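You operate a simulated robot arm through the tools that you are given. There is no shell and no other tool.

Carry out the task below with a simulated two-armed robot. There is one attempt and no reset: what you move stays moved.

JOB
Box the bark flask as a gift: into its pocket, lid on, sleeve over.
Fine: use the black flask box; its lid rests on the purple mat meanwhile. Set down upright: black box lid.
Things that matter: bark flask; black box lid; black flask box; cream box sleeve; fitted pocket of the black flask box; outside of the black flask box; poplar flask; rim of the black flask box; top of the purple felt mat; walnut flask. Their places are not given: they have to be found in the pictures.

Only the result counts: the job must be done as asked and must still hold three seconds after the hand-in. Knocking over, shifting, dropping, spilling or breaking anything else fails it. Lids that push on must go on centred and level and be pressed home; caps that screw on are set level and turned clockwise until they are tight.

ROBOT AND FRAMES
Two 7-joint arms with two-finger parallel grippers on one trunk that stands fixed in place. Base frame: the origin is at the foot of the trunk, x ahead of it, y to its left, z up; the work surface is at about z = 0.85. Readings come in m, rad, newtons and seconds.
The left shoulder is at [0.05, 0.209, 1.171], the right one opposite. With the tool pointing down near the work surface each hand reaches from about 0.26 to 0.92 m from the base axis, measured 20 degrees to its own side. Payload 4.4 kg a hand.
Tool frame (each hand has its own): the origin (TCP) lies between the finger pads and is the grasp point; the fingertips stand 0.023 m ahead of it; z points along the fingers, y is the line along which they close. Largest opening 0.094 m; finger width 0.038, thickness 0.01; the body of the gripper, 0.054 by 0.096 m, starts 0.039 m behind the TCP.
Orientation is that of the tool frame in the base frame, as a unit quaternion [x, y, z, w]. With the fingers straight down and closing along the base's y, the tool's x points along the base's -x, its y along +y and its z along -z.

CONTROLS
- The arms move only by the tool nudge_tool. It takes "left_increments", "right_increments" or both (then of equal length, played together; a hand with none holds still); each is a list of rows, each an object of numbers (a shift or turn left out is 0, a gripper value left out holds the last): "tx", "ty", "tz": the shift along the tool's x, y, z in units of 20 mm (1.0 is 20 mm); "ax", "ay", "az": the turn, a rotation vector about the tool's x, y, z in units of 4 degrees (1.0 is 4 degrees); "claw": the finger opening in m, from 0 to 0.094. In form: [{"tx": .., "ty": .., "tz": .., "ax": .., "ay": .., "az": .., "claw": ..}, ...]. A call has 1 to 20 rows; each row shifts and turns the commanded pose from where the row before left it, along the tool's axes as they then stand. A call with a number of a shift or a turn outside -1 to 1 is refused whole. A row lasts 0.2 s, in which the tool goes at most 0.05 m and 0.15 rad; a call with a longer step from one row to the next is refused whole, and so is a gripper value outside its range. Where a pose cannot be reached the arm comes as near as it can. A force on the tool above 40 N (or 10 N above the force at the start of the call, whichever is more), or a blocked arm, ends the call early, and 0.2 s more pass. Each finger travels about 0.108 m/s and halts on what it meets, pressing with about 34 N; the grip force reading is that of the motor and also rises with nothing between the fingers. The clock runs only during rows and for 0.2 s after the last one: add rows that do not move to give the fingers time. It gives the time, the measured TCP pose, the force on the tool (base axes), the opening and the grip force at its end, in the units of the frame above (readings bear some noise), with the torque about the TCP (base axes, N m) and any sound that the robot's microphone picked up, and new pictures: "views" is both (left out), scene, wrist or none (wrist: the cameras of the hands that moved).
- Cameras (640 x 400 px; columns grow to the right, rows downward): "scene" is now at [0.1495, -0.0412, 1.3587]; the picture's right is [-0.46, -0.89, 0.00], its down [-0.37, 0.19, -0.91] and it looks along [0.81, -0.42, -0.42] (base axes); focal length 314 px, centre (320, 200). "left" rides on the left gripper at [0.086, -0.016, -0.074] in its tool frame; the picture's right is [0.18, 0.98, 0.00], its down [-0.58, 0.11, -0.81] and it looks along [-0.79, 0.15, 0.59] (tool axes); focal length 243 px, centre (320, 200). "right" rides on the right gripper at [0.086, 0.016, -0.074] in its tool frame; the picture's right is [-0.18, 0.98, 0.00], its down [-0.58, -0.11, -0.81] and it looks along [-0.79, -0.15, 0.59] (tool axes); focal length 243 px, centre (320, 200).
- raise_lower(by): slides the trunk up (or, below 0, down) by that many m; the arms and the scene camera ride with it, the base frame stays. It gives what a move gives, with no picture.
- head_to(pan, tilt): turns the head with the scene camera to pan (to the left, within 1.396 rad either way) and tilt (down, from -0.506 to 1.204), counted from straight ahead of the robot. It gives what a move gives, and a new picture of the scene camera.
- probe_pixels(camera, pixels): for up to 12 pixels [column, row] of the newest picture of that camera ("zoom" is the newest enlarged one), the place [x, y, z] in the base frame of the surface seen there, good to about 0.002 m. It takes no simulated time.
- inspect(camera, box): a new picture of the part [left, top, right, bottom] of that camera's present view, enlarged. It takes no simulated time.
- finish_job(): hands the job in; it is judged then, once.

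Unless the task says otherwise, let go and move clear before handing in.

The tools are called after ">>>" by a JSON object that holds its "method" and its "body". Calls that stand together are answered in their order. nudge_tool: Moves the arms, as the interface text tells. Its arguments: {"type":"object","properties":{"left_increments":{"type":"array","items":{"type":"object","properties":{"tx":{"type":"number"},"ty":{"type":"number"},"tz":{"type":"number"},"ax":{"type":"number"},"ay":{"type":"number"},"az":{"type":"number"},"claw":{"type":"number"}}}},"right_increments":{"type":"array","items":{"type":"object","properties":{"tx":{"type":"number"},"ty":{"type":"number"},"tz":{"type":"number"},"ax":{"type":"number"},"ay":{"type":"number"},"az":{"type":"number"},"claw":{"type":"number"}}}},"views":{"type":"string","enum":["both","scene","wrist","none"]}},"required":[]} The other tools are called the same way: raise_lower (by) slides the trunk up or down; head_to (pan, tilt) turns the head that bears the scene camera; probe_pixels (camera, pixels) gives the place of the surface under pixels of a picture; inspect (camera, box) takes an enlarged picture of a part of a camera's view; finish_job () hands the job in.

At the start:

```text
clock: 0.0
left_ee_pos: [0.5905, -0.0274, 1.2064]
left_tcp_rot: [-0.002, 1.0, 0.0, 0.0]
left_contact_force: [0.6, 0.6, 1.0]
left_ft_torque: [0.0, 0.02, -0.04]
left_width: 0.0941
left_gripper_force: 0.1
right_ee_pos: [0.4682, -0.5191, 1.1906]
right_tcp_rot: [0.0, 1.0, 0.0, 0.0]
right_contact_force: [1.1, -0.9, 0.3]
right_ft_torque: [0.01, -0.05, 0.01]
right_width: 0.0938
right_gripper_force: 0.1
trunk travel left (down, up): [-0.25, 0.313]
head pan, tilt: [-0.48, 0.431]
```

scene: 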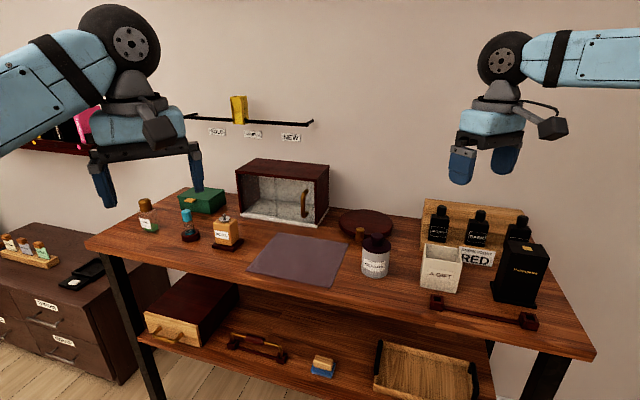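
right: 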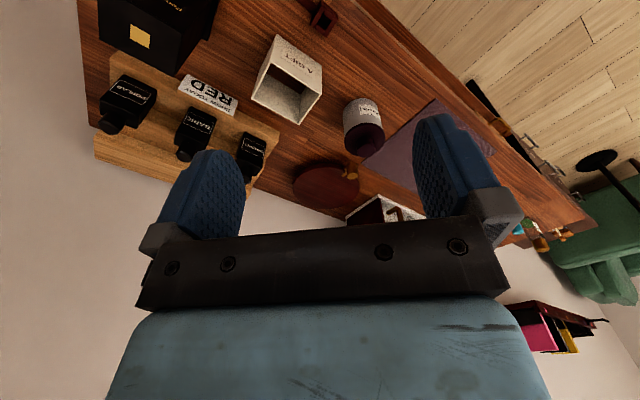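
left: 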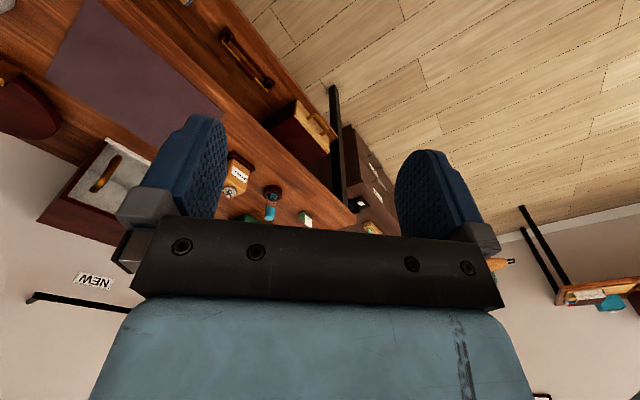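

The scene shows three black flasks on a tray at about (440-520, 225), a white sleeve at (442, 268), and a black box at (518, 272). I'll enlarge these areas to identify labels.

>>> {"method": "inspect", "body": {"camera": "scene", "box": [400, 180, 600, 340]}}

>>> {"method": "inspect", "body": {"camera": "scene", "box": [120, 150, 420, 300]}}

>>> {"method": "inspect", "body": {"camera": "right", "box": [70, 0, 380, 200]}}

```text
2.50 times, centred on (500, 260) of scene
```

zoom: 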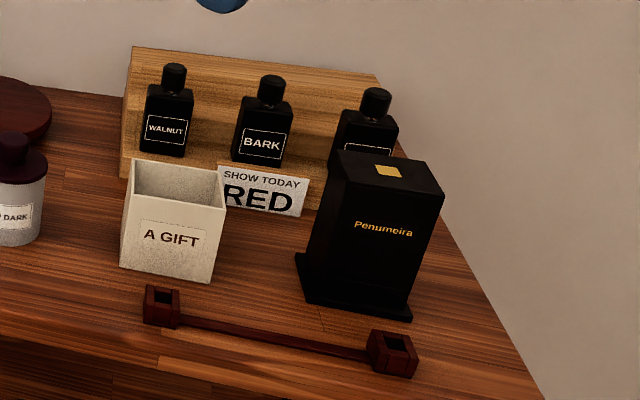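

```text
2.13 times, centred on (270, 225) of scene
```

zoom: 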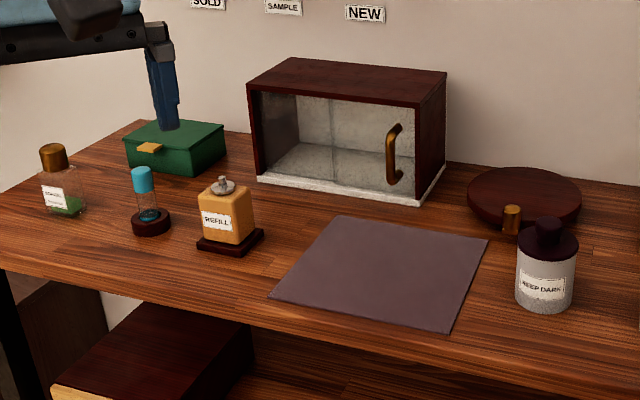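

```text
2.00 times, centred on (225, 100) of right
```

zoom: 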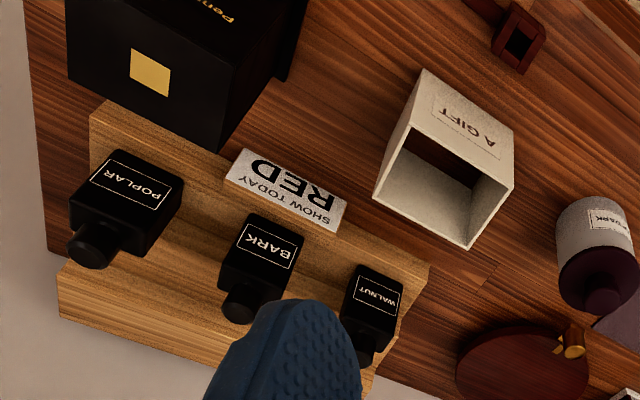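

The flasks read WALNUT, BARK, and POPLAR (behind the black box). I'll aim the head at this area to measure it.

>>> {"method": "head_to", "body": {"pan": -0.75, "tilt": 0.6}}

```text
clock: 0.8
left_ee_pos: [0.5914, -0.0274, 1.2071]
left_tcp_rot: [0.0, 1.0, 0.0, 0.0]
left_contact_force: [-0.3, -0.6, 0.7]
left_ft_torque: [0.0, -0.05, -0.03]
left_width: 0.0942
left_gripper_force: 0.0
right_ee_pos: [0.4693, -0.518, 1.19]
right_tcp_rot: [0.0, 1.0, 0.0, 0.001]
right_contact_force: [-0.6, 0.8, -0.1]
right_ft_torque: [-0.02, 0.0, 0.01]
right_width: 0.0943
right_gripper_force: 0.0
trunk travel left (down, up): [-0.25, 0.313]
head pan, tilt: [-0.75, 0.6]
```

scene: 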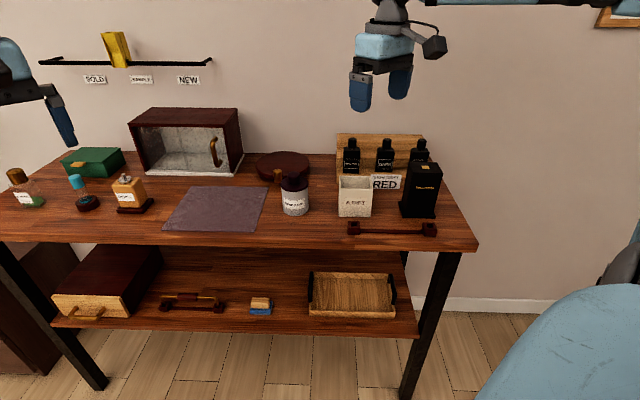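

Now the box is at (420,190) and flasks at (350-420,155). I'll enlarge the area and probe it.

>>> {"method": "inspect", "body": {"camera": "scene", "box": [320, 125, 480, 250]}}

```text
3.20 times, centred on (400, 188) of scene
```

zoom: 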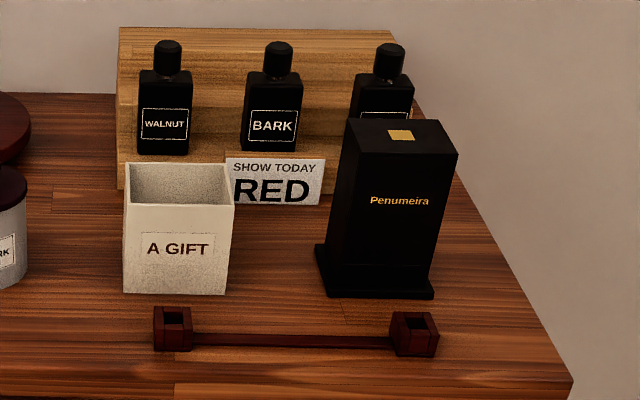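

>>> {"method": "probe_pixels", "body": {"camera": "zoom", "pixels": [[348, 124], [384, 120], [438, 122], [456, 152], [357, 150], [400, 135], [335, 290], [432, 292], [318, 248], [430, 270], [340, 245], [395, 200]]}}

>>> {"method": "probe_pixels", "body": {"camera": "zoom", "pixels": [[126, 167], [232, 167], [224, 208], [125, 206], [126, 288], [226, 292], [180, 290], [175, 165], [180, 208], [150, 190], [200, 190], [180, 185]]}}

>>> {"method": "probe_pixels", "body": {"camera": "zoom", "pixels": [[280, 45], [280, 75], [250, 90], [299, 90], [245, 145], [296, 148], [270, 150], [270, 90], [166, 45], [388, 48], [140, 150], [188, 150]]}}

```text
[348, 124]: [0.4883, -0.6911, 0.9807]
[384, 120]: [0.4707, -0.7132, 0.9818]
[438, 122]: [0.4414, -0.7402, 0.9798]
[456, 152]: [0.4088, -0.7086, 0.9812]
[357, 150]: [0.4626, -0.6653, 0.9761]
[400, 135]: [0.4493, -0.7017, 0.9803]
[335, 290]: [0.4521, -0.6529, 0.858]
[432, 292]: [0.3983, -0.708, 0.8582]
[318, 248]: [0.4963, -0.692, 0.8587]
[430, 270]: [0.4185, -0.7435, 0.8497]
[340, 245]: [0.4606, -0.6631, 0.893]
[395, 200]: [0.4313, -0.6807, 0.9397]
```

```text
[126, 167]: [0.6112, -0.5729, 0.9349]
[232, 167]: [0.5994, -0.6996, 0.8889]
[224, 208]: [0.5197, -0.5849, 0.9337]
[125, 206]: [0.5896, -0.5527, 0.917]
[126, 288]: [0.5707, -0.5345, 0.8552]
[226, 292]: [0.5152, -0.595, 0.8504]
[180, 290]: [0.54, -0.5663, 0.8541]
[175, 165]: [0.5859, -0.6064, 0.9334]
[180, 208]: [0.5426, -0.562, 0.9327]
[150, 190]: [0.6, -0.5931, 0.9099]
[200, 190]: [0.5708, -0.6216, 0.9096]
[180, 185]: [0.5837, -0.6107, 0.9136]
```

```text
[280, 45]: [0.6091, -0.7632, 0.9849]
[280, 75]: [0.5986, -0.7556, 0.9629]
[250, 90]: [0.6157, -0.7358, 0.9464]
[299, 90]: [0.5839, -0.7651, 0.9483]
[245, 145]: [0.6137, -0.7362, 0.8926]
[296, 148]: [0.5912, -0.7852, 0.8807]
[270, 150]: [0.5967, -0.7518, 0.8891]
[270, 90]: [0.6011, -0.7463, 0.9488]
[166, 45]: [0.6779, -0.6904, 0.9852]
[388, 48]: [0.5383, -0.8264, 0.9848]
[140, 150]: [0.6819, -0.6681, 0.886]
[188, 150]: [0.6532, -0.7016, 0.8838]
```

The box top is at z≈0.981 with a flange at 0.858, the sleeve top at 0.934, and flask cap tops at 0.985. Next I'll check the mat, the sleeve's interior and the box seam.

>>> {"method": "probe_pixels", "body": {"camera": "scene", "pixels": [[192, 187], [266, 188], [246, 229], [165, 228], [217, 208], [294, 180], [295, 212], [279, 174], [283, 155], [130, 180], [225, 175], [145, 205]]}}

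>>> {"method": "inspect", "body": {"camera": "scene", "box": [390, 145, 454, 225]}}

>>> {"method": "inspect", "body": {"camera": "right", "box": [240, 20, 340, 140]}}

```text
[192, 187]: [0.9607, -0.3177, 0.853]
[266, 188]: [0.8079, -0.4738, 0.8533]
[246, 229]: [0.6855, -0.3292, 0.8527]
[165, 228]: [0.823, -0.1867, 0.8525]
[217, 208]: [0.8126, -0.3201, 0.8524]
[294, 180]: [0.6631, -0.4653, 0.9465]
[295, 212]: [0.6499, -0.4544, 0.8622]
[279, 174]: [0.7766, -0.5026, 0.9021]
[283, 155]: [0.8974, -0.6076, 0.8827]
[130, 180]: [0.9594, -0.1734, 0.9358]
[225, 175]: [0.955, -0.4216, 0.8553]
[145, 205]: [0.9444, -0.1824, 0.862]
```

```text
5.00 times, centred on (422, 185) of scene
```

zoom: 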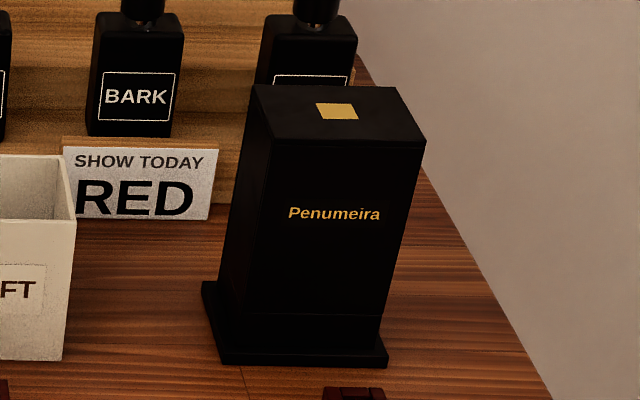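

```text
3.33 times, centred on (290, 80) of right
```

zoom: 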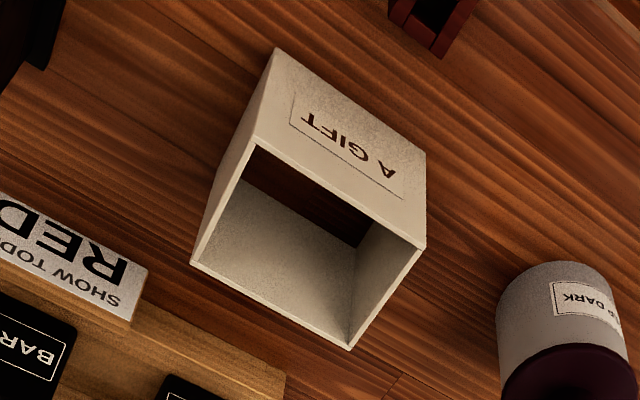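

The sleeve looks open-bottomed (wood seen at (310,195) of the zoom) and the box shows a seam low down. I'll probe both.

>>> {"method": "probe_pixels", "body": {"camera": "zoom", "pixels": [[310, 195], [255, 145], [424, 245], [350, 347], [192, 264], [275, 50], [425, 155], [340, 220], [262, 150], [415, 245], [350, 338], [200, 262]]}}

>>> {"method": "inspect", "body": {"camera": "scene", "box": [395, 190, 445, 222]}}

```text
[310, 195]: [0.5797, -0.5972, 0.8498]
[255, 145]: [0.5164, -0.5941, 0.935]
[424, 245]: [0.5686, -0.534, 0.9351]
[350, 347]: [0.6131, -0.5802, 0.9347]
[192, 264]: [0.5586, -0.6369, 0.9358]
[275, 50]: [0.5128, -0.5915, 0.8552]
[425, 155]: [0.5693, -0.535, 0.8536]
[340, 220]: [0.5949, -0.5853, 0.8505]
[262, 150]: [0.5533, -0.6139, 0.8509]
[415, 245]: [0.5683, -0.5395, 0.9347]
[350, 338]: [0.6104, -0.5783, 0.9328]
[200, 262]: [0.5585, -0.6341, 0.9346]
```

```text
12.50 times, centred on (420, 206) of scene
```

zoom: 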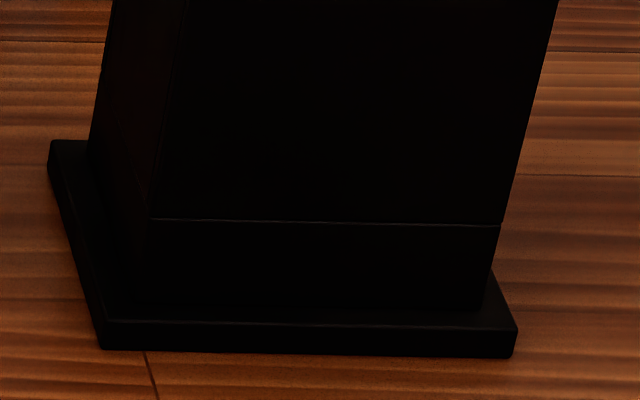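

>>> {"method": "probe_pixels", "body": {"camera": "zoom", "pixels": [[160, 210], [160, 225], [490, 215], [490, 230], [320, 215], [320, 230], [150, 300], [470, 305], [110, 320], [512, 328], [100, 345], [55, 145]]}}

>>> {"method": "inspect", "body": {"camera": "scene", "box": [395, 155, 445, 187]}}

```text
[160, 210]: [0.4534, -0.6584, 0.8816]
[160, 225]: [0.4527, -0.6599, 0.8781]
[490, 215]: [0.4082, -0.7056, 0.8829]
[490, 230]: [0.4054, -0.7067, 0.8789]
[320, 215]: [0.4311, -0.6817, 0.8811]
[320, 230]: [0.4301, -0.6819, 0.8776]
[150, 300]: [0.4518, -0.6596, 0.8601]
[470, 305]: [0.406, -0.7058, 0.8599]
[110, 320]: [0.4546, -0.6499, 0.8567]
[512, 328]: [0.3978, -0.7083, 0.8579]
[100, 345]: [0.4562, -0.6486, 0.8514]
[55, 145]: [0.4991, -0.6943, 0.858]
```

```text
12.50 times, centred on (420, 171) of scene
```

zoom: 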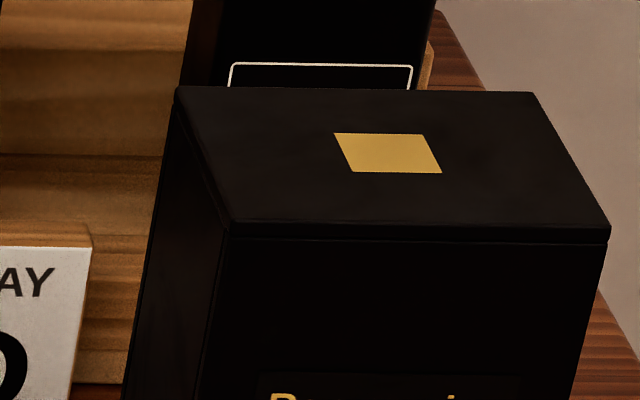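

The seam is at z≈0.880 (row 222 of the earlier zoom), with another faint line just below the top. I'll probe the top corners for the box pose.

>>> {"method": "probe_pixels", "body": {"camera": "zoom", "pixels": [[182, 90], [530, 97], [602, 224], [236, 224], [343, 140], [420, 140], [436, 168], [357, 168], [400, 233], [400, 245], [400, 260], [360, 95]]}}

>>> {"method": "inspect", "body": {"camera": "right", "box": [80, 0, 240, 100]}}

```text
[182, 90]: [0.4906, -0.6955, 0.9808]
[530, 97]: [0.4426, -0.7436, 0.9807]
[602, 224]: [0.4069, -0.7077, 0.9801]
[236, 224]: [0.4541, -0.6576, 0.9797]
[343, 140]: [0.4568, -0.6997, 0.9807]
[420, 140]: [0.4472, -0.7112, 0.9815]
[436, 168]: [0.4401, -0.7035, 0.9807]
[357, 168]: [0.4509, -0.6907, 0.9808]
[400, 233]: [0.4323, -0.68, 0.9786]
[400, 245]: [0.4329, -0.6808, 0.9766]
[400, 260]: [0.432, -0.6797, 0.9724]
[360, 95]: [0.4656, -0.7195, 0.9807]
```

```text
4.00 times, centred on (160, 50) of right
```

zoom: 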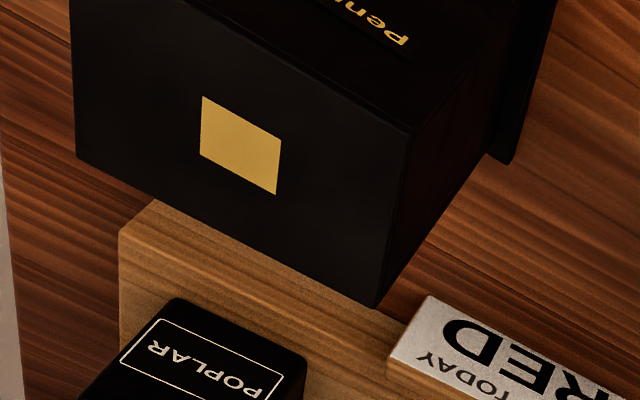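

The box is ≈0.070×0.053 m, centred near (0.4486,-0.7011) and turned about 45°, and the lid's seam is at z≈0.88. I'll turn the right gripper 45°, bring it over the box to look closely, and move the left arm outward out of the way.

>>> {"method": "nudge_tool", "body": {"right_increments": [{"az": 0.9375}, {"az": 0.9375}, {"az": 0.9375}, {"az": 0.9375}, {"az": 0.9375}, {"az": 0.9375}, {"az": 0.9375}, {"az": 0.9375}, {"az": 0.9375}, {"az": 0.9375}, {"az": 0.9375}, {"az": 0.9375}, {"tx": -0.7, "ty": -0.9}, {"tx": -0.7, "ty": -0.9}, {"tx": -0.7, "ty": -0.9}, {"tx": -0.7, "ty": -0.9}, {"tx": -0.7, "ty": -0.9}, {"tx": -0.7, "ty": -0.9}, {"tx": -0.7, "ty": -0.9}, {"tx": -0.7, "ty": -0.9}], "left_increments": [{"ty": 0.5}, {"ty": 0.5}, {"ty": 0.5}, {"ty": 0.5}, {"ty": 0.5}, {"ty": 0.5}, {"ty": 0.5}, {"ty": 0.5}, {"ty": 0.5}, {"ty": 0.5}, {"ty": 0.5}, {"ty": 0.5}, {"ty": 0.5}, {"ty": 0.5}, {"ty": 0.5}, {"ty": 0.5}, {"ty": 0.5}, {"ty": 0.5}, {"ty": 0.5}, {"ty": 0.5}], "views": "both"}}

```text
clock: 5.0
left_ee_pos: [0.591, 0.1728, 1.2085]
left_tcp_rot: [0.001, 1.0, 0.001, 0.0]
left_contact_force: [0.3, -0.6, -0.4]
left_ft_torque: [0.0, -0.01, 0.01]
left_width: 0.0939
left_gripper_force: 0.2
right_ee_pos: [0.4475, -0.6999, 1.1909]
right_tcp_rot: [0.382, 0.924, 0.0, 0.0]
right_contact_force: [-0.8, 0.0, -0.1]
right_ft_torque: [0.04, 0.0, -0.02]
right_width: 0.0939
right_gripper_force: 0.0
trunk travel left (down, up): [-0.25, 0.313]
head pan, tilt: [-0.75, 0.6]
```

scene: 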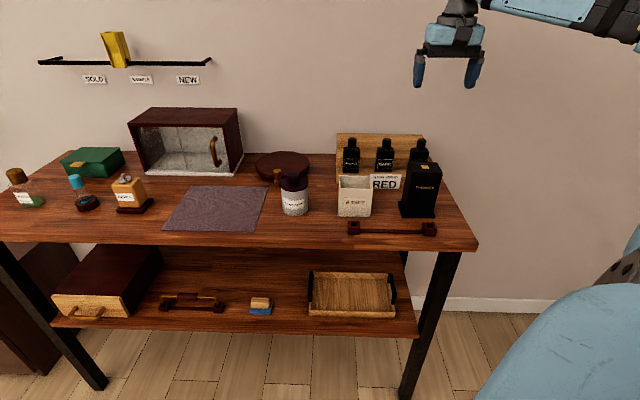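
right: 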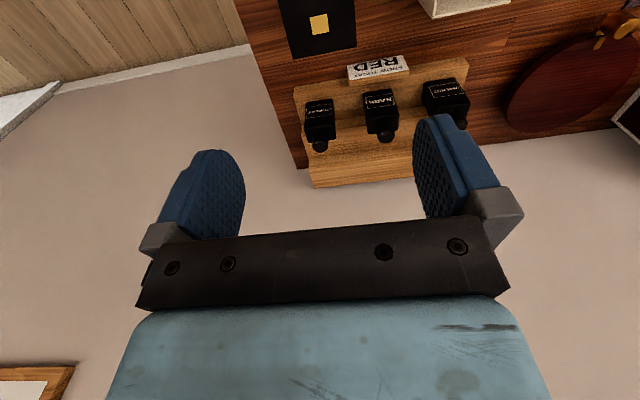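
left: 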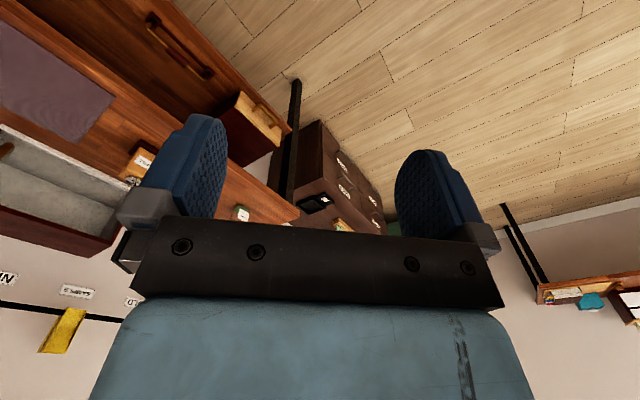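

The right gripper is now above the box. I'll enlarge the flask area from the right wrist camera to get their plan sizes.

>>> {"method": "inspect", "body": {"camera": "right", "box": [280, 0, 480, 170]}}

```text
2.35 times, centred on (380, 85) of right
```

zoom: 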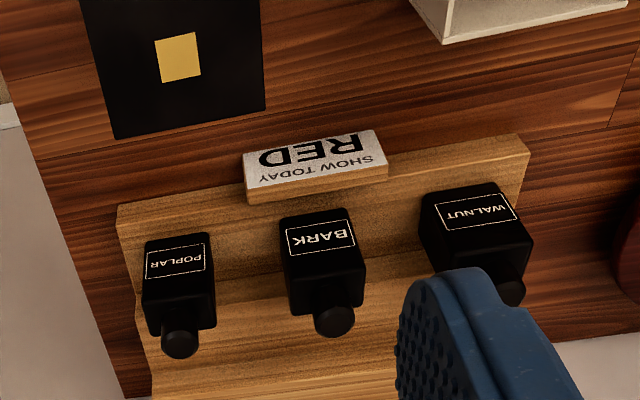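

>>> {"method": "probe_pixels", "body": {"camera": "zoom", "pixels": [[332, 320], [318, 322], [350, 322], [290, 264], [365, 262], [300, 310], [360, 305], [324, 280], [250, 250], [250, 340], [480, 150], [240, 380]]}}

>>> {"method": "probe_pixels", "body": {"camera": "zoom", "pixels": [[390, 210], [390, 290], [390, 320], [160, 390], [180, 345], [282, 218], [348, 210], [325, 240], [120, 210], [135, 300], [150, 390], [260, 390]]}}

```text
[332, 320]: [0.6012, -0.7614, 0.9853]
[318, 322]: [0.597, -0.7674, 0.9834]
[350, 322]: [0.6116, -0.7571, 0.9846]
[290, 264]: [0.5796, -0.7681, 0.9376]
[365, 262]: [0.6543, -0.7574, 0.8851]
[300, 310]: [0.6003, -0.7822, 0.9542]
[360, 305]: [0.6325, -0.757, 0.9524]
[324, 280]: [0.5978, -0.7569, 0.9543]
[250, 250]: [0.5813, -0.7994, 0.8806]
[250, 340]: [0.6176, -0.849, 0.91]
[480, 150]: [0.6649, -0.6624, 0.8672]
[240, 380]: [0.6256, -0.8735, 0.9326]
```

```text
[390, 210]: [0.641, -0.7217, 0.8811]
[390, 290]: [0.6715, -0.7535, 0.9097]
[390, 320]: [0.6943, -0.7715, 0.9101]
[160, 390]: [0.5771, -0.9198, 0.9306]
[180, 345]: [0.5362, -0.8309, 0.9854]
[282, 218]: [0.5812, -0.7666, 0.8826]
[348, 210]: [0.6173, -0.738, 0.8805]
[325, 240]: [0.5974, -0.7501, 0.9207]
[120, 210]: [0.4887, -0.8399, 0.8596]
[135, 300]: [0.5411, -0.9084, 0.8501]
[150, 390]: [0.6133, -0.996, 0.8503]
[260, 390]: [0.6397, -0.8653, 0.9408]
```

The flasks stand on a step at z≈0.88, with shoulders at 0.954 and cap tops at 0.985; the bark cap is near (0.605,-0.762). I'll now lower the open right gripper over the box lid, with its fingers straddling the 70 mm width, and stop at z≈1.03 to check.

>>> {"method": "nudge_tool", "body": {"right_increments": [{"tz": 1, "tx": -0.08, "claw": 0.094}, {"tz": 1}, {"tz": 1}, {"tz": 1}, {"tz": 1}, {"tz": 1}, {"tz": 1}, {"tz": 1}, {}], "views": "both"}}

```text
clock: 7.0
left_ee_pos: [0.5914, 0.1745, 1.2072]
left_tcp_rot: [-0.001, 1.0, 0.0, 0.0]
left_contact_force: [-0.4, -0.3, -0.6]
left_ft_torque: [0.02, 0.01, 0.03]
left_width: 0.0939
left_gripper_force: 0.1
right_ee_pos: [0.4489, -0.7016, 1.0303]
right_tcp_rot: [0.383, 0.924, 0.001, 0.0]
right_contact_force: [-0.5, -0.8, 0.5]
right_ft_torque: [-0.01, -0.01, 0.0]
right_width: 0.0941
right_gripper_force: 0.1
trunk travel left (down, up): [-0.25, 0.313]
head pan, tilt: [-0.75, 0.6]
```

scene: 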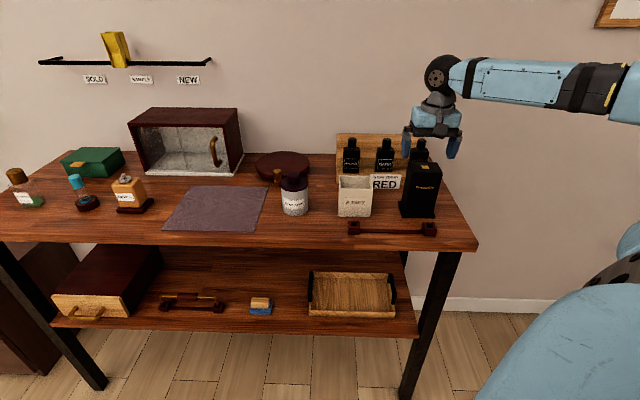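
right: 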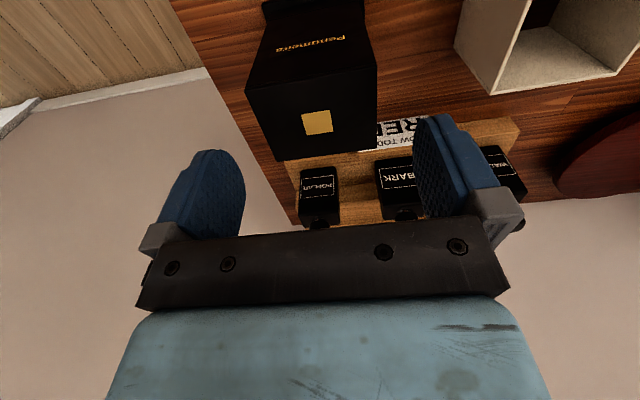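

The right camera now shows the lid's top (corners near (246,90), (370,67), (376,146), (278,158)). I'll probe these for a refined centre and yaw.

>>> {"method": "probe_pixels", "body": {"camera": "right", "pixels": [[249, 92], [366, 69], [374, 144], [279, 157], [305, 80], [325, 150], [263, 124], [370, 105]]}}

>>> {"method": "inspect", "body": {"camera": "scene", "box": [380, 100, 480, 225]}}

```text
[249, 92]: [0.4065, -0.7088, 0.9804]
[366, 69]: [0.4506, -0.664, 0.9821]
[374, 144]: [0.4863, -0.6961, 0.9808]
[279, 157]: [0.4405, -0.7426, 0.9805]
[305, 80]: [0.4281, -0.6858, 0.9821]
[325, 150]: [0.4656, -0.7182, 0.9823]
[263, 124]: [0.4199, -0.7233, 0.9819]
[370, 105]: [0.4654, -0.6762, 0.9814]
```

```text
3.20 times, centred on (430, 162) of scene
```

zoom: 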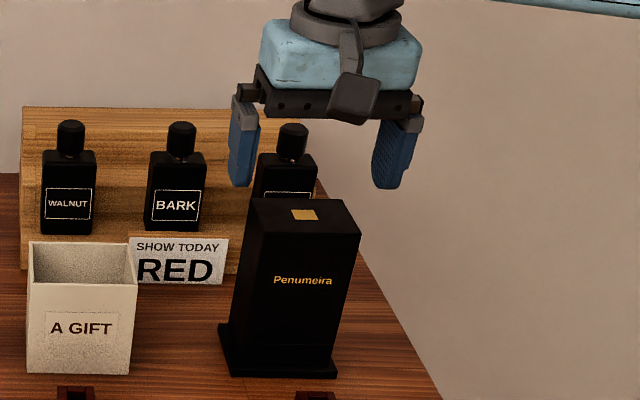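

The probed centre (≈0.447,-0.702) and yaw of 45° agree with the gripper pose. I'll descend to z≈0.952 and close on the lid.

>>> {"method": "nudge_tool", "body": {"right_increments": [{"tz": 1, "ty": -0.05}, {"tz": 1}, {"tz": 0.95}, {"tz": 0.95}, {}, {"claw": 0.08}, {"claw": 0.074}, {"claw": 0.06}, {}, {}], "views": "both"}}

```text
clock: 9.2
left_ee_pos: [0.5898, 0.1724, 1.2062]
left_tcp_rot: [-0.001, 1.0, 0.0, 0.0]
left_contact_force: [-0.3, 0.9, 0.6]
left_ft_torque: [0.01, 0.02, -0.01]
left_width: 0.094
left_gripper_force: 0.1
right_ee_pos: [0.4482, -0.7012, 0.9511]
right_tcp_rot: [0.383, 0.924, 0.0, 0.0]
right_contact_force: [0.7, 0.0, 0.1]
right_ft_torque: [0.01, -0.02, -0.01]
right_width: 0.0706
right_gripper_force: 34.5
trunk travel left (down, up): [-0.25, 0.313]
head pan, tilt: [-0.75, 0.6]
```

scene: 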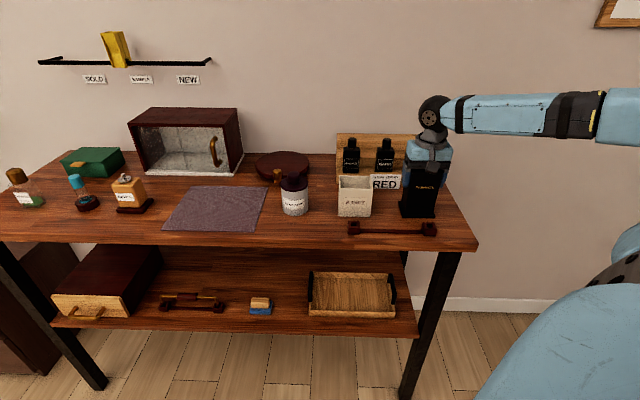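
right: 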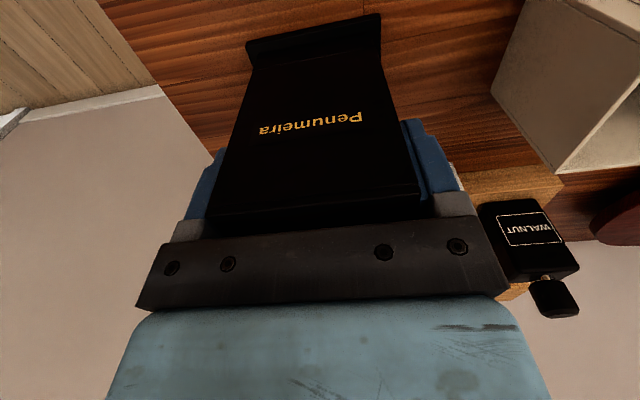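

The lid is gripped (opening 0.0706 m, 34 N) at TCP (0.4482,-0.7012,0.9511). I'll lift slowly by 30 mm and check whether only the lid rises.

>>> {"method": "nudge_tool", "body": {"right_increments": [{"tz": -0.25}, {"tz": -0.25}, {"tz": -0.25}, {"tz": -0.25}, {"tz": -0.25}, {"tz": -0.25}], "views": "both"}}

>>> {"method": "inspect", "body": {"camera": "scene", "box": [380, 140, 460, 230]}}

```text
clock: 10.6
left_ee_pos: [0.5913, 0.1732, 1.2072]
left_tcp_rot: [-0.001, 1.0, 0.0, 0.0]
left_contact_force: [-0.8, 0.7, 0.5]
left_ft_torque: [0.0, -0.01, 0.0]
left_width: 0.0939
left_gripper_force: 0.0
right_ee_pos: [0.4471, -0.7013, 0.9832]
right_tcp_rot: [0.383, 0.924, 0.0, 0.0]
right_contact_force: [-0.6, -0.8, -1.2]
right_ft_torque: [0.01, -0.02, -0.02]
right_width: 0.0705
right_gripper_force: 33.6
trunk travel left (down, up): [-0.25, 0.313]
head pan, tilt: [-0.75, 0.6]
```

scene: 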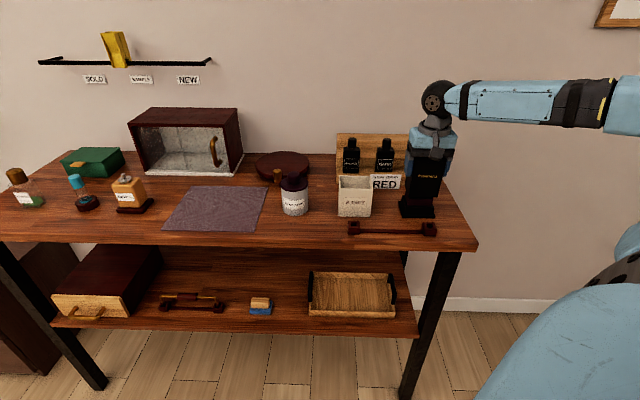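
right: 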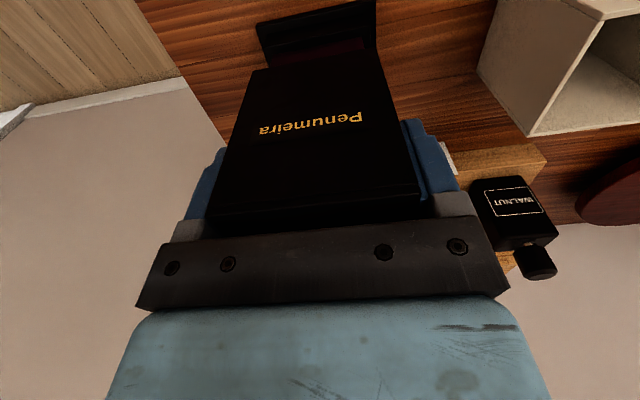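

```text
4.44 times, centred on (420, 185) of scene
```

zoom: 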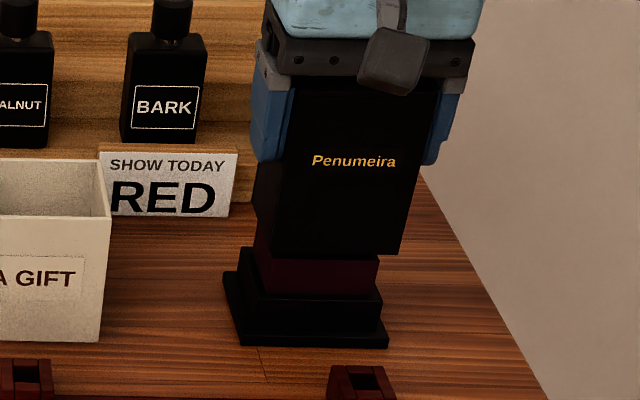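

Only the lid rose; a dark red inner neck is visible under it at (320,265). I'll keep lifting vertically by 0.13 m.

>>> {"method": "nudge_tool", "body": {"right_increments": [{"tz": -0.5}, {"tz": -0.5}, {"tz": -0.5}, {"tz": -0.5}, {"tz": -0.5}, {"tz": -0.5}, {"tz": -0.5}, {"tz": -0.5}, {"tz": -0.5}, {"tz": -0.5}, {"tz": -0.75}, {"tz": -0.75}], "views": "both"}}

>>> {"method": "inspect", "body": {"camera": "scene", "box": [380, 140, 460, 230]}}

```text
clock: 13.2
left_ee_pos: [0.5907, 0.1736, 1.2062]
left_tcp_rot: [-0.001, 1.0, 0.0, 0.0]
left_contact_force: [-0.2, -0.5, 0.4]
left_ft_torque: [-0.02, 0.0, 0.03]
left_width: 0.0941
left_gripper_force: 0.0
right_ee_pos: [0.4473, -0.7011, 1.1112]
right_tcp_rot: [0.382, 0.924, -0.001, 0.0]
right_contact_force: [-0.2, 0.2, -1.1]
right_ft_torque: [-0.04, -0.02, -0.03]
right_width: 0.0704
right_gripper_force: 33.6
trunk travel left (down, up): [-0.25, 0.313]
head pan, tilt: [-0.75, 0.6]
```

scene: 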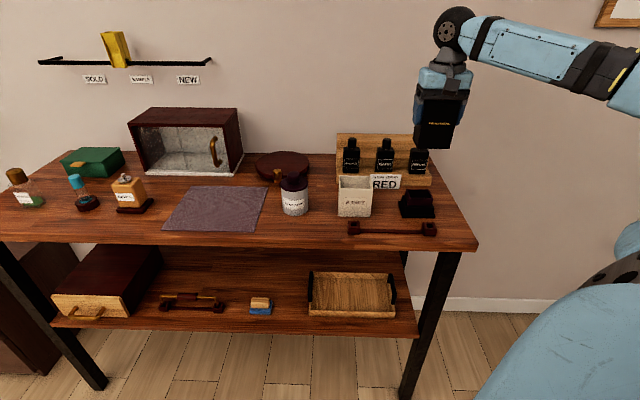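
right: 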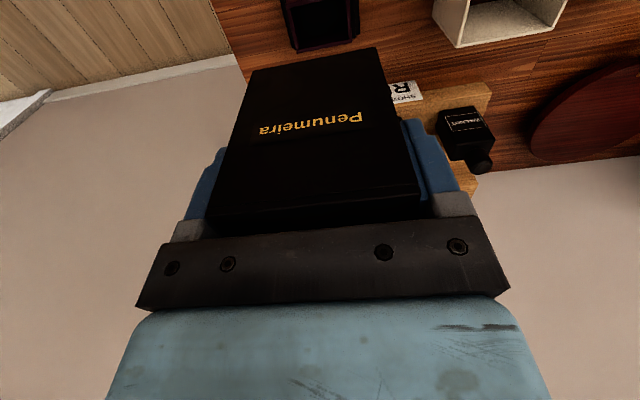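

```text
4.44 times, centred on (420, 185) of scene
```

zoom: 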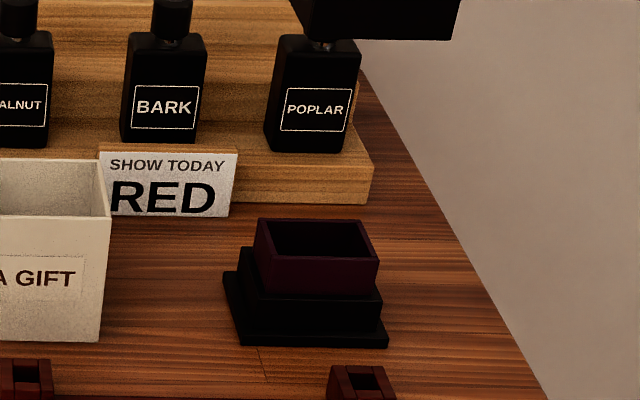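

The base with its dark-red collar and pocket is now visible at (315,255) of the zoom. I'll probe the collar and pocket geometry.

>>> {"method": "probe_pixels", "body": {"camera": "zoom", "pixels": [[256, 222], [361, 222], [378, 257], [276, 257], [266, 226], [356, 227], [370, 254], [282, 254], [320, 245], [310, 230], [340, 250], [320, 256]]}}

>>> {"method": "inspect", "body": {"camera": "scene", "box": [400, 175, 440, 220]}}

>>> {"method": "inspect", "body": {"camera": "right", "box": [260, 0, 380, 75]}}

```text
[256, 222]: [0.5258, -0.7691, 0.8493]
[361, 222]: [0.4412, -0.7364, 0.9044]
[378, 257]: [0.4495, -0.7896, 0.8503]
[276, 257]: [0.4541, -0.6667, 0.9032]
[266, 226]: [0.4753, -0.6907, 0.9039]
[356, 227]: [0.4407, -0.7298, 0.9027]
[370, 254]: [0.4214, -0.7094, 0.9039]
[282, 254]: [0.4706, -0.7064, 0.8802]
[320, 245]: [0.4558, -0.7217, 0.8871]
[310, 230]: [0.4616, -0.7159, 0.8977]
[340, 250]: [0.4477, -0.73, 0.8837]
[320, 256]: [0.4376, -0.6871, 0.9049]
```

```text
8.89 times, centred on (420, 198) of scene
```

zoom: 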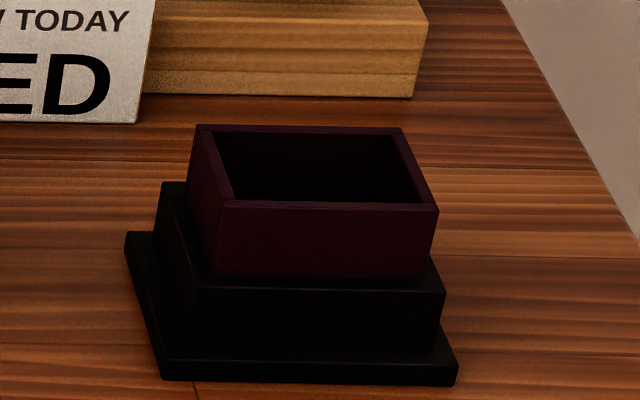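

```text
5.33 times, centred on (320, 38) of right
```

zoom: 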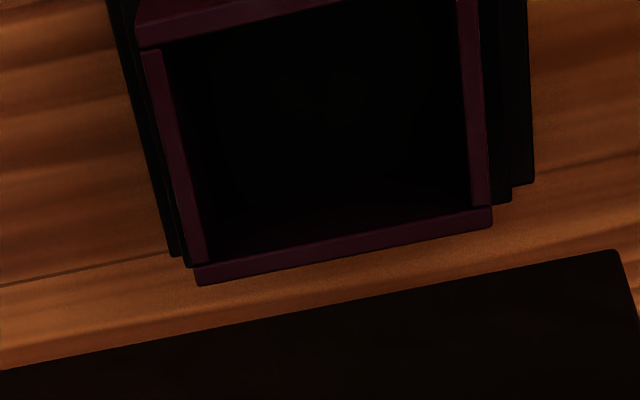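

>>> {"method": "probe_pixels", "body": {"camera": "zoom", "pixels": [[330, 80], [330, 150], [330, 200], [330, 220], [180, 150], [475, 120], [340, 243], [300, 20], [200, 272], [488, 215], [212, 255], [470, 200]]}}

```text
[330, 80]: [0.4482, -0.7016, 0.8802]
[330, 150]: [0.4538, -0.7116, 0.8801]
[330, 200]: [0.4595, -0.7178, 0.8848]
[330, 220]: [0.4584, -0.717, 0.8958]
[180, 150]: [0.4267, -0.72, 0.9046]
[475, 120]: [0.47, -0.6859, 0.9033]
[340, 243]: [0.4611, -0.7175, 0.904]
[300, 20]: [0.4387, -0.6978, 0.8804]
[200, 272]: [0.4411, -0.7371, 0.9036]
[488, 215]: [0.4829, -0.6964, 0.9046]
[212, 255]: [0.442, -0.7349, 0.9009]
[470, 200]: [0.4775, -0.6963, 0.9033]
```

The collar top is at z≈0.904 and the interior reads 0.880 in places; I'll probe a grid to see whether there's a deeper recess.

>>> {"method": "probe_pixels", "body": {"camera": "zoom", "pixels": [[200, 60], [250, 50], [300, 50], [350, 50], [400, 40], [440, 40], [220, 120], [260, 120], [300, 120], [350, 120], [400, 120], [440, 120]]}}

>>> {"method": "probe_pixels", "body": {"camera": "zoom", "pixels": [[230, 180], [280, 180], [330, 180], [380, 180], [430, 180], [455, 180], [240, 225], [380, 210], [440, 200], [250, 30], [350, 15], [420, 8]]}}

```text
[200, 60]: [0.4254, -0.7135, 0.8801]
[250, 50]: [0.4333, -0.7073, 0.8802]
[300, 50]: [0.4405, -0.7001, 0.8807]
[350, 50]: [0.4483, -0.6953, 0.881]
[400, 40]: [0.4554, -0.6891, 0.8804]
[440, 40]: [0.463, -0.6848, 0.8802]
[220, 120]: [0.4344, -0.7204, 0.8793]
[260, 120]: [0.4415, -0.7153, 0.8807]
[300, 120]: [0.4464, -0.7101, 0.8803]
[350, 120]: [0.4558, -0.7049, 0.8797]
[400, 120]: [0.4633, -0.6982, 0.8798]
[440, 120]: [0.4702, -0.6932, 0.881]
```

```text
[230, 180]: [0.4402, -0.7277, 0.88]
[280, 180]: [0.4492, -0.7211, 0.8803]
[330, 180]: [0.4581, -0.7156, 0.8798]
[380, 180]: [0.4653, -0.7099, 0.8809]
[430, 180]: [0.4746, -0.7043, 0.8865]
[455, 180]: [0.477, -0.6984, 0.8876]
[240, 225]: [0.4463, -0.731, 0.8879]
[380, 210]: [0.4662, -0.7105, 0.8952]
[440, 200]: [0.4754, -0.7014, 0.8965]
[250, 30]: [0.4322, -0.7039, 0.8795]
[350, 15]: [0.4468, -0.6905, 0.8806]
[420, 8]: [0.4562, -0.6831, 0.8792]
```

The pocket floor is flat at z≈0.880, with the collar rising to 0.904. I need to verify the flask's real height against the lid's, so I'll zoom in on the bark flask.

>>> {"method": "inspect", "body": {"camera": "scene", "box": [365, 130, 405, 180]}}

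```text
8.00 times, centred on (385, 155) of scene
```

zoom: 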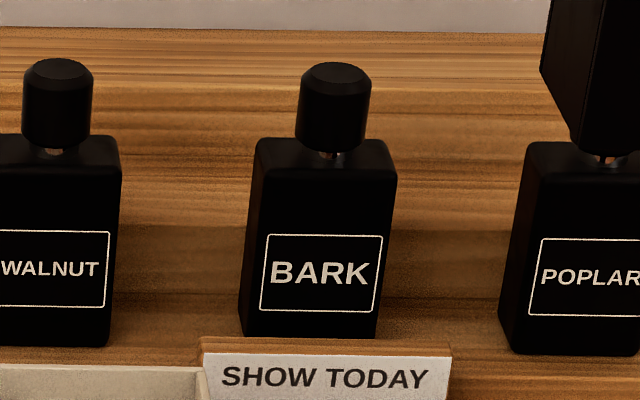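

>>> {"method": "probe_pixels", "body": {"camera": "zoom", "pixels": [[245, 325], [375, 330], [310, 330], [262, 165], [393, 170], [330, 165], [337, 68], [305, 100], [368, 105], [470, 340], [225, 325], [305, 140]]}}

>>> {"method": "probe_pixels", "body": {"camera": "zoom", "pixels": [[310, 335], [310, 300], [310, 180], [328, 155], [345, 158], [322, 70], [350, 72], [270, 145], [385, 150], [335, 140], [505, 340], [600, 350]]}}

```text
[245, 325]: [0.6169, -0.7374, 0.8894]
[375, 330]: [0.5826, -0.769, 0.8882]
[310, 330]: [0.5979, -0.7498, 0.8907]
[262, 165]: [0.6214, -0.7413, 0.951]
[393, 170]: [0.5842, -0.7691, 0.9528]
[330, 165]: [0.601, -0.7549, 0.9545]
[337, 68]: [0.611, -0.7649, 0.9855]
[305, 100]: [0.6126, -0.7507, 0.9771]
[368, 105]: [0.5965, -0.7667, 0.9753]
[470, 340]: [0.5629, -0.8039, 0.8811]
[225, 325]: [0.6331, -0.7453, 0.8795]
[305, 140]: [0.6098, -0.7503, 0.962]
```

```text
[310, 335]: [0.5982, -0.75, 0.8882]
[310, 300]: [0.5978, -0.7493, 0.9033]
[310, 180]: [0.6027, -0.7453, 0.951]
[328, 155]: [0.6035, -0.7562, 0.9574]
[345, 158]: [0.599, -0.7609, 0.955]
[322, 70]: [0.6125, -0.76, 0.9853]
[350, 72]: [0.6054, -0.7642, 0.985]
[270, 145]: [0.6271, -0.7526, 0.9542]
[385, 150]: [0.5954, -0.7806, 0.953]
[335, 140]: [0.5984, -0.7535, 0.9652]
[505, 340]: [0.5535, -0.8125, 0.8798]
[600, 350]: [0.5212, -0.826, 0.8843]
```

The flask seems ~0.104 m tall (0.881 to 0.985), close to the lid's own height. I'll measure the held lid and the base rim more carefully.

>>> {"method": "inspect", "body": {"camera": "scene", "box": [405, 60, 480, 160]}}

```text
4.00 times, centred on (442, 110) of scene
```

zoom: 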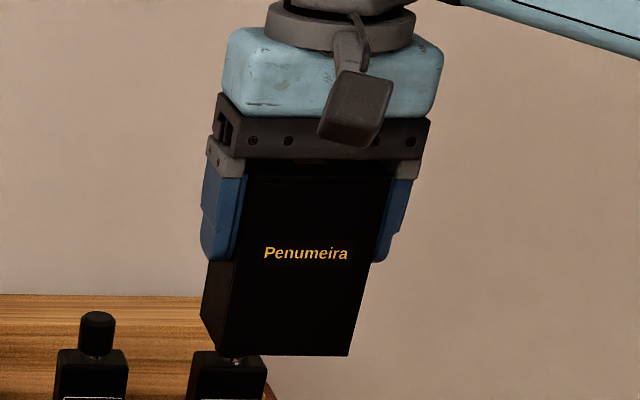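

>>> {"method": "probe_pixels", "body": {"camera": "zoom", "pixels": [[220, 348], [345, 351], [280, 350], [204, 310], [260, 185], [320, 185], [320, 165], [380, 190]]}}

>>> {"method": "inspect", "body": {"camera": "scene", "box": [395, 182, 445, 222]}}

```text
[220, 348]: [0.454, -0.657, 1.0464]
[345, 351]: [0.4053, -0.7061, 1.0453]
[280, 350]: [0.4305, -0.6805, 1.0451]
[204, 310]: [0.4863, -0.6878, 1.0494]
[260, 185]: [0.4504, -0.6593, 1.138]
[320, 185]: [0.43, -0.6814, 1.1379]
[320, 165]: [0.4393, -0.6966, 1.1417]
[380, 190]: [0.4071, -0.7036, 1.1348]
```

```text
10.00 times, centred on (420, 202) of scene
```

zoom: 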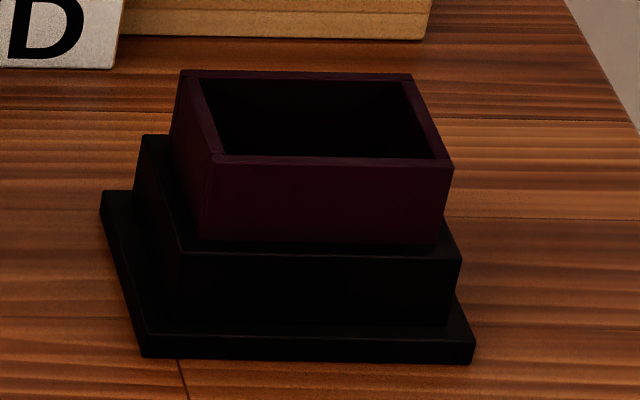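

>>> {"method": "probe_pixels", "body": {"camera": "zoom", "pixels": [[190, 249], [448, 250], [150, 140], [458, 253], [185, 75], [408, 77], [449, 164], [217, 160], [210, 90], [400, 85], [428, 152], [226, 150]]}}

>>> {"method": "probe_pixels", "body": {"camera": "zoom", "pixels": [[320, 100], [320, 120], [320, 140], [320, 150], [260, 130], [380, 130], [400, 145], [250, 148], [240, 110], [320, 245], [320, 240], [160, 180]]}}

```text
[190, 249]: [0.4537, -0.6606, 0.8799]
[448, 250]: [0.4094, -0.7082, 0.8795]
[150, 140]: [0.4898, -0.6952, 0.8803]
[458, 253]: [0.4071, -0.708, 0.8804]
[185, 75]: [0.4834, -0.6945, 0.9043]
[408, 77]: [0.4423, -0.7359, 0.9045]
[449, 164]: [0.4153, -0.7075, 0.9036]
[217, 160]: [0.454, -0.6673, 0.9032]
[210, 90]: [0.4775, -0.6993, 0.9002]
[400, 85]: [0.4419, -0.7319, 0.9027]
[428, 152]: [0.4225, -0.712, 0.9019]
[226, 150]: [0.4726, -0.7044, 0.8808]
```

```text
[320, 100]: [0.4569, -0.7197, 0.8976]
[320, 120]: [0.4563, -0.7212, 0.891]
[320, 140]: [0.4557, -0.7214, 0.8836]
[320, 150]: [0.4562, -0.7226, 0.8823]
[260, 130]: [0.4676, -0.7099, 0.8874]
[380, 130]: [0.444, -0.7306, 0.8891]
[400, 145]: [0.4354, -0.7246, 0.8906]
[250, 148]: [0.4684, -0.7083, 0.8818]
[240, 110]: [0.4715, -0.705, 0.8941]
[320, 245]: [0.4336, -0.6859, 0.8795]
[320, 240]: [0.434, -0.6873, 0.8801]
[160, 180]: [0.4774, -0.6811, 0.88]
```

The lid is ~0.10 m tall and its rim seat is at z=0.880. I'll carry the lid at its present height (its bottom is at ≈1.04) along the table towards the purple mat near (0.78,-0.325).

>>> {"method": "nudge_tool", "body": {"right_increments": [{"ty": 0.5}, {"ty": 0.95, "tx": 0.06}, {"ty": 0.95, "tx": 0.06}, {"ty": 0.95, "tx": 0.06}, {"ty": 0.95, "tx": 0.06}, {"ty": 0.95, "tx": 0.06}, {"ty": 0.95, "tx": 0.06}, {"ty": 0.95, "tx": 0.06}, {"ty": 0.95, "tx": 0.06}, {"ty": 0.95, "tx": 0.06}, {"ty": 0.95, "tx": 0.06}, {"ty": 0.95, "tx": 0.06}, {"ty": 0.95, "tx": 0.06}, {"ty": 0.5, "tx": 0.06}], "views": "both"}}

```text
clock: 16.2
left_ee_pos: [0.5903, 0.1731, 1.2068]
left_tcp_rot: [0.0, 1.0, 0.001, 0.0]
left_contact_force: [0.1, -0.1, -0.4]
left_ft_torque: [0.01, 0.0, 0.01]
left_width: 0.094
left_gripper_force: 0.1
right_ee_pos: [0.6105, -0.5149, 1.1128]
right_tcp_rot: [0.383, 0.924, -0.001, 0.0]
right_contact_force: [-1.0, -0.2, -1.1]
right_ft_torque: [0.0, 0.01, -0.03]
right_width: 0.0705
right_gripper_force: 33.8
trunk travel left (down, up): [-0.25, 0.313]
head pan, tilt: [-0.75, 0.6]
```

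scene: 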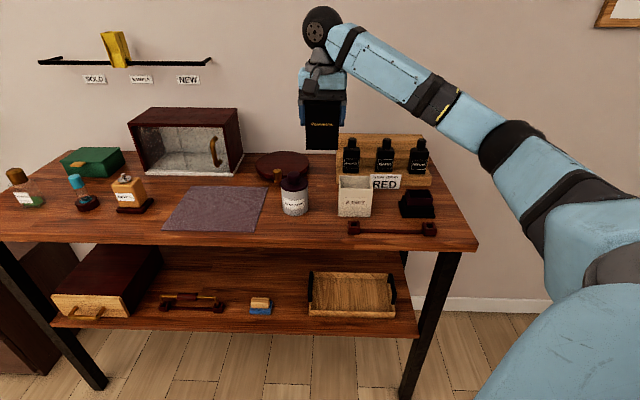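
right: 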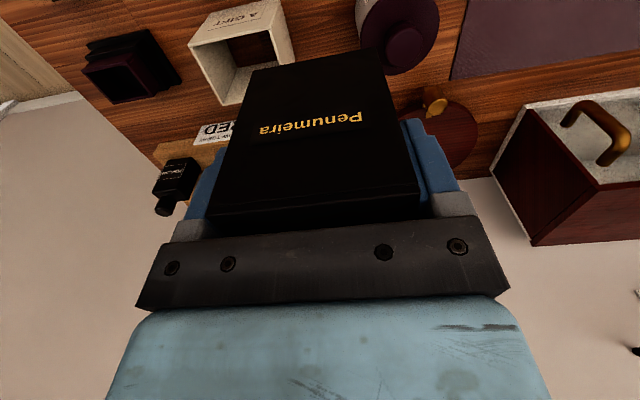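

The lid is level and moving clear above the keep-dark bottle. Continuing to over the mat.

>>> {"method": "nudge_tool", "body": {"right_increments": [{"ty": 0.5, "tx": 0.05}, {"ty": 0.95, "tx": 0.05}, {"ty": 0.95, "tx": 0.05}, {"ty": 0.95, "tx": 0.05}, {"ty": 0.95, "tx": 0.05}, {"ty": 0.95, "tx": 0.05}, {"ty": 0.95, "tx": 0.05}, {"ty": 0.95, "tx": 0.05}, {"ty": 0.95, "tx": 0.05}, {"ty": 0.95, "tx": 0.05}, {"ty": 0.95, "tx": 0.05}, {"ty": 0.95, "tx": 0.05}, {"ty": 0.95, "tx": 0.05}, {"ty": 0.8, "tx": 0.05}, {}], "views": "both"}}

```text
clock: 19.4
left_ee_pos: [0.5902, 0.1736, 1.2071]
left_tcp_rot: [-0.001, 1.0, 0.0, 0.0]
left_contact_force: [0.3, 0.2, -0.8]
left_ft_torque: [0.02, 0.01, -0.01]
left_width: 0.0939
left_gripper_force: 0.1
right_ee_pos: [0.7816, -0.3264, 1.112]
right_tcp_rot: [0.382, 0.924, 0.0, 0.0]
right_contact_force: [-0.3, -0.6, -0.7]
right_ft_torque: [-0.03, -0.01, 0.04]
right_width: 0.0704
right_gripper_force: 34.0
trunk travel left (down, up): [-0.25, 0.313]
head pan, tilt: [-0.75, 0.6]
```

scene: 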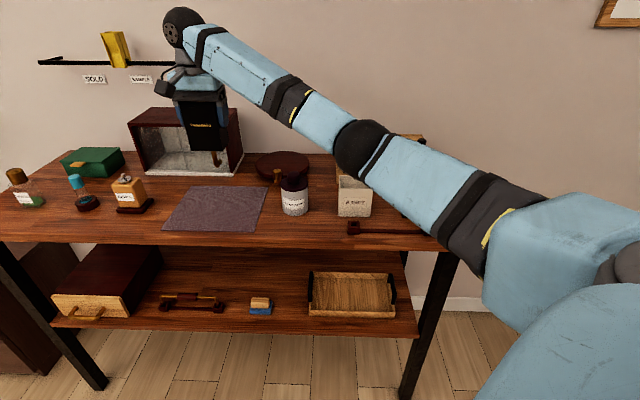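
right: 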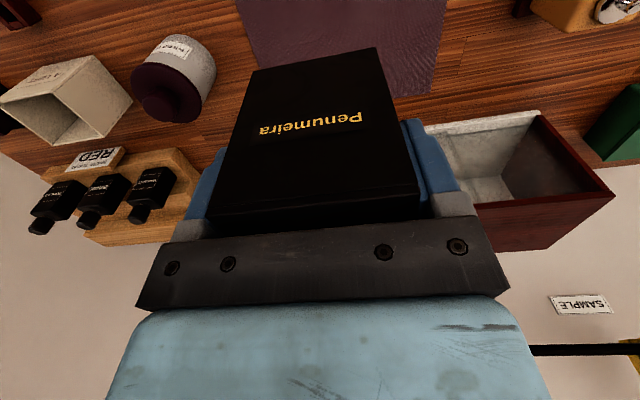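

The lid hangs over the mat. Before lowering it I'll check clearance around the cabinet front and the mat beneath.

>>> {"method": "probe_pixels", "body": {"camera": "scene", "pixels": [[146, 176], [232, 174], [190, 186], [215, 207], [208, 149], [243, 155], [190, 152], [216, 220]]}}

>>> {"method": "probe_pixels", "body": {"camera": "right", "pixels": [[260, 10], [430, 50], [420, 90], [250, 60], [340, 20], [470, 130], [500, 110], [160, 85]]}}

```text
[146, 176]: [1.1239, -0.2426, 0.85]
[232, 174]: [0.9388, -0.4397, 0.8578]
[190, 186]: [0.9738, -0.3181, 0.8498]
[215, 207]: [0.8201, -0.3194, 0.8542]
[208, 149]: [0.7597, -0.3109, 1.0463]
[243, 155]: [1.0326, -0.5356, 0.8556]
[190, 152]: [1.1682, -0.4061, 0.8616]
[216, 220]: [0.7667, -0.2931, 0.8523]
```

```text
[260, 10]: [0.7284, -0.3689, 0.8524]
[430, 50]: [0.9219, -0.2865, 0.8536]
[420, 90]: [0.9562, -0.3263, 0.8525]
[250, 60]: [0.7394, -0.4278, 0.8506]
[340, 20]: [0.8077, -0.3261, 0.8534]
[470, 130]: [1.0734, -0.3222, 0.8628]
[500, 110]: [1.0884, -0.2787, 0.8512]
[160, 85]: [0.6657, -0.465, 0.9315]
```

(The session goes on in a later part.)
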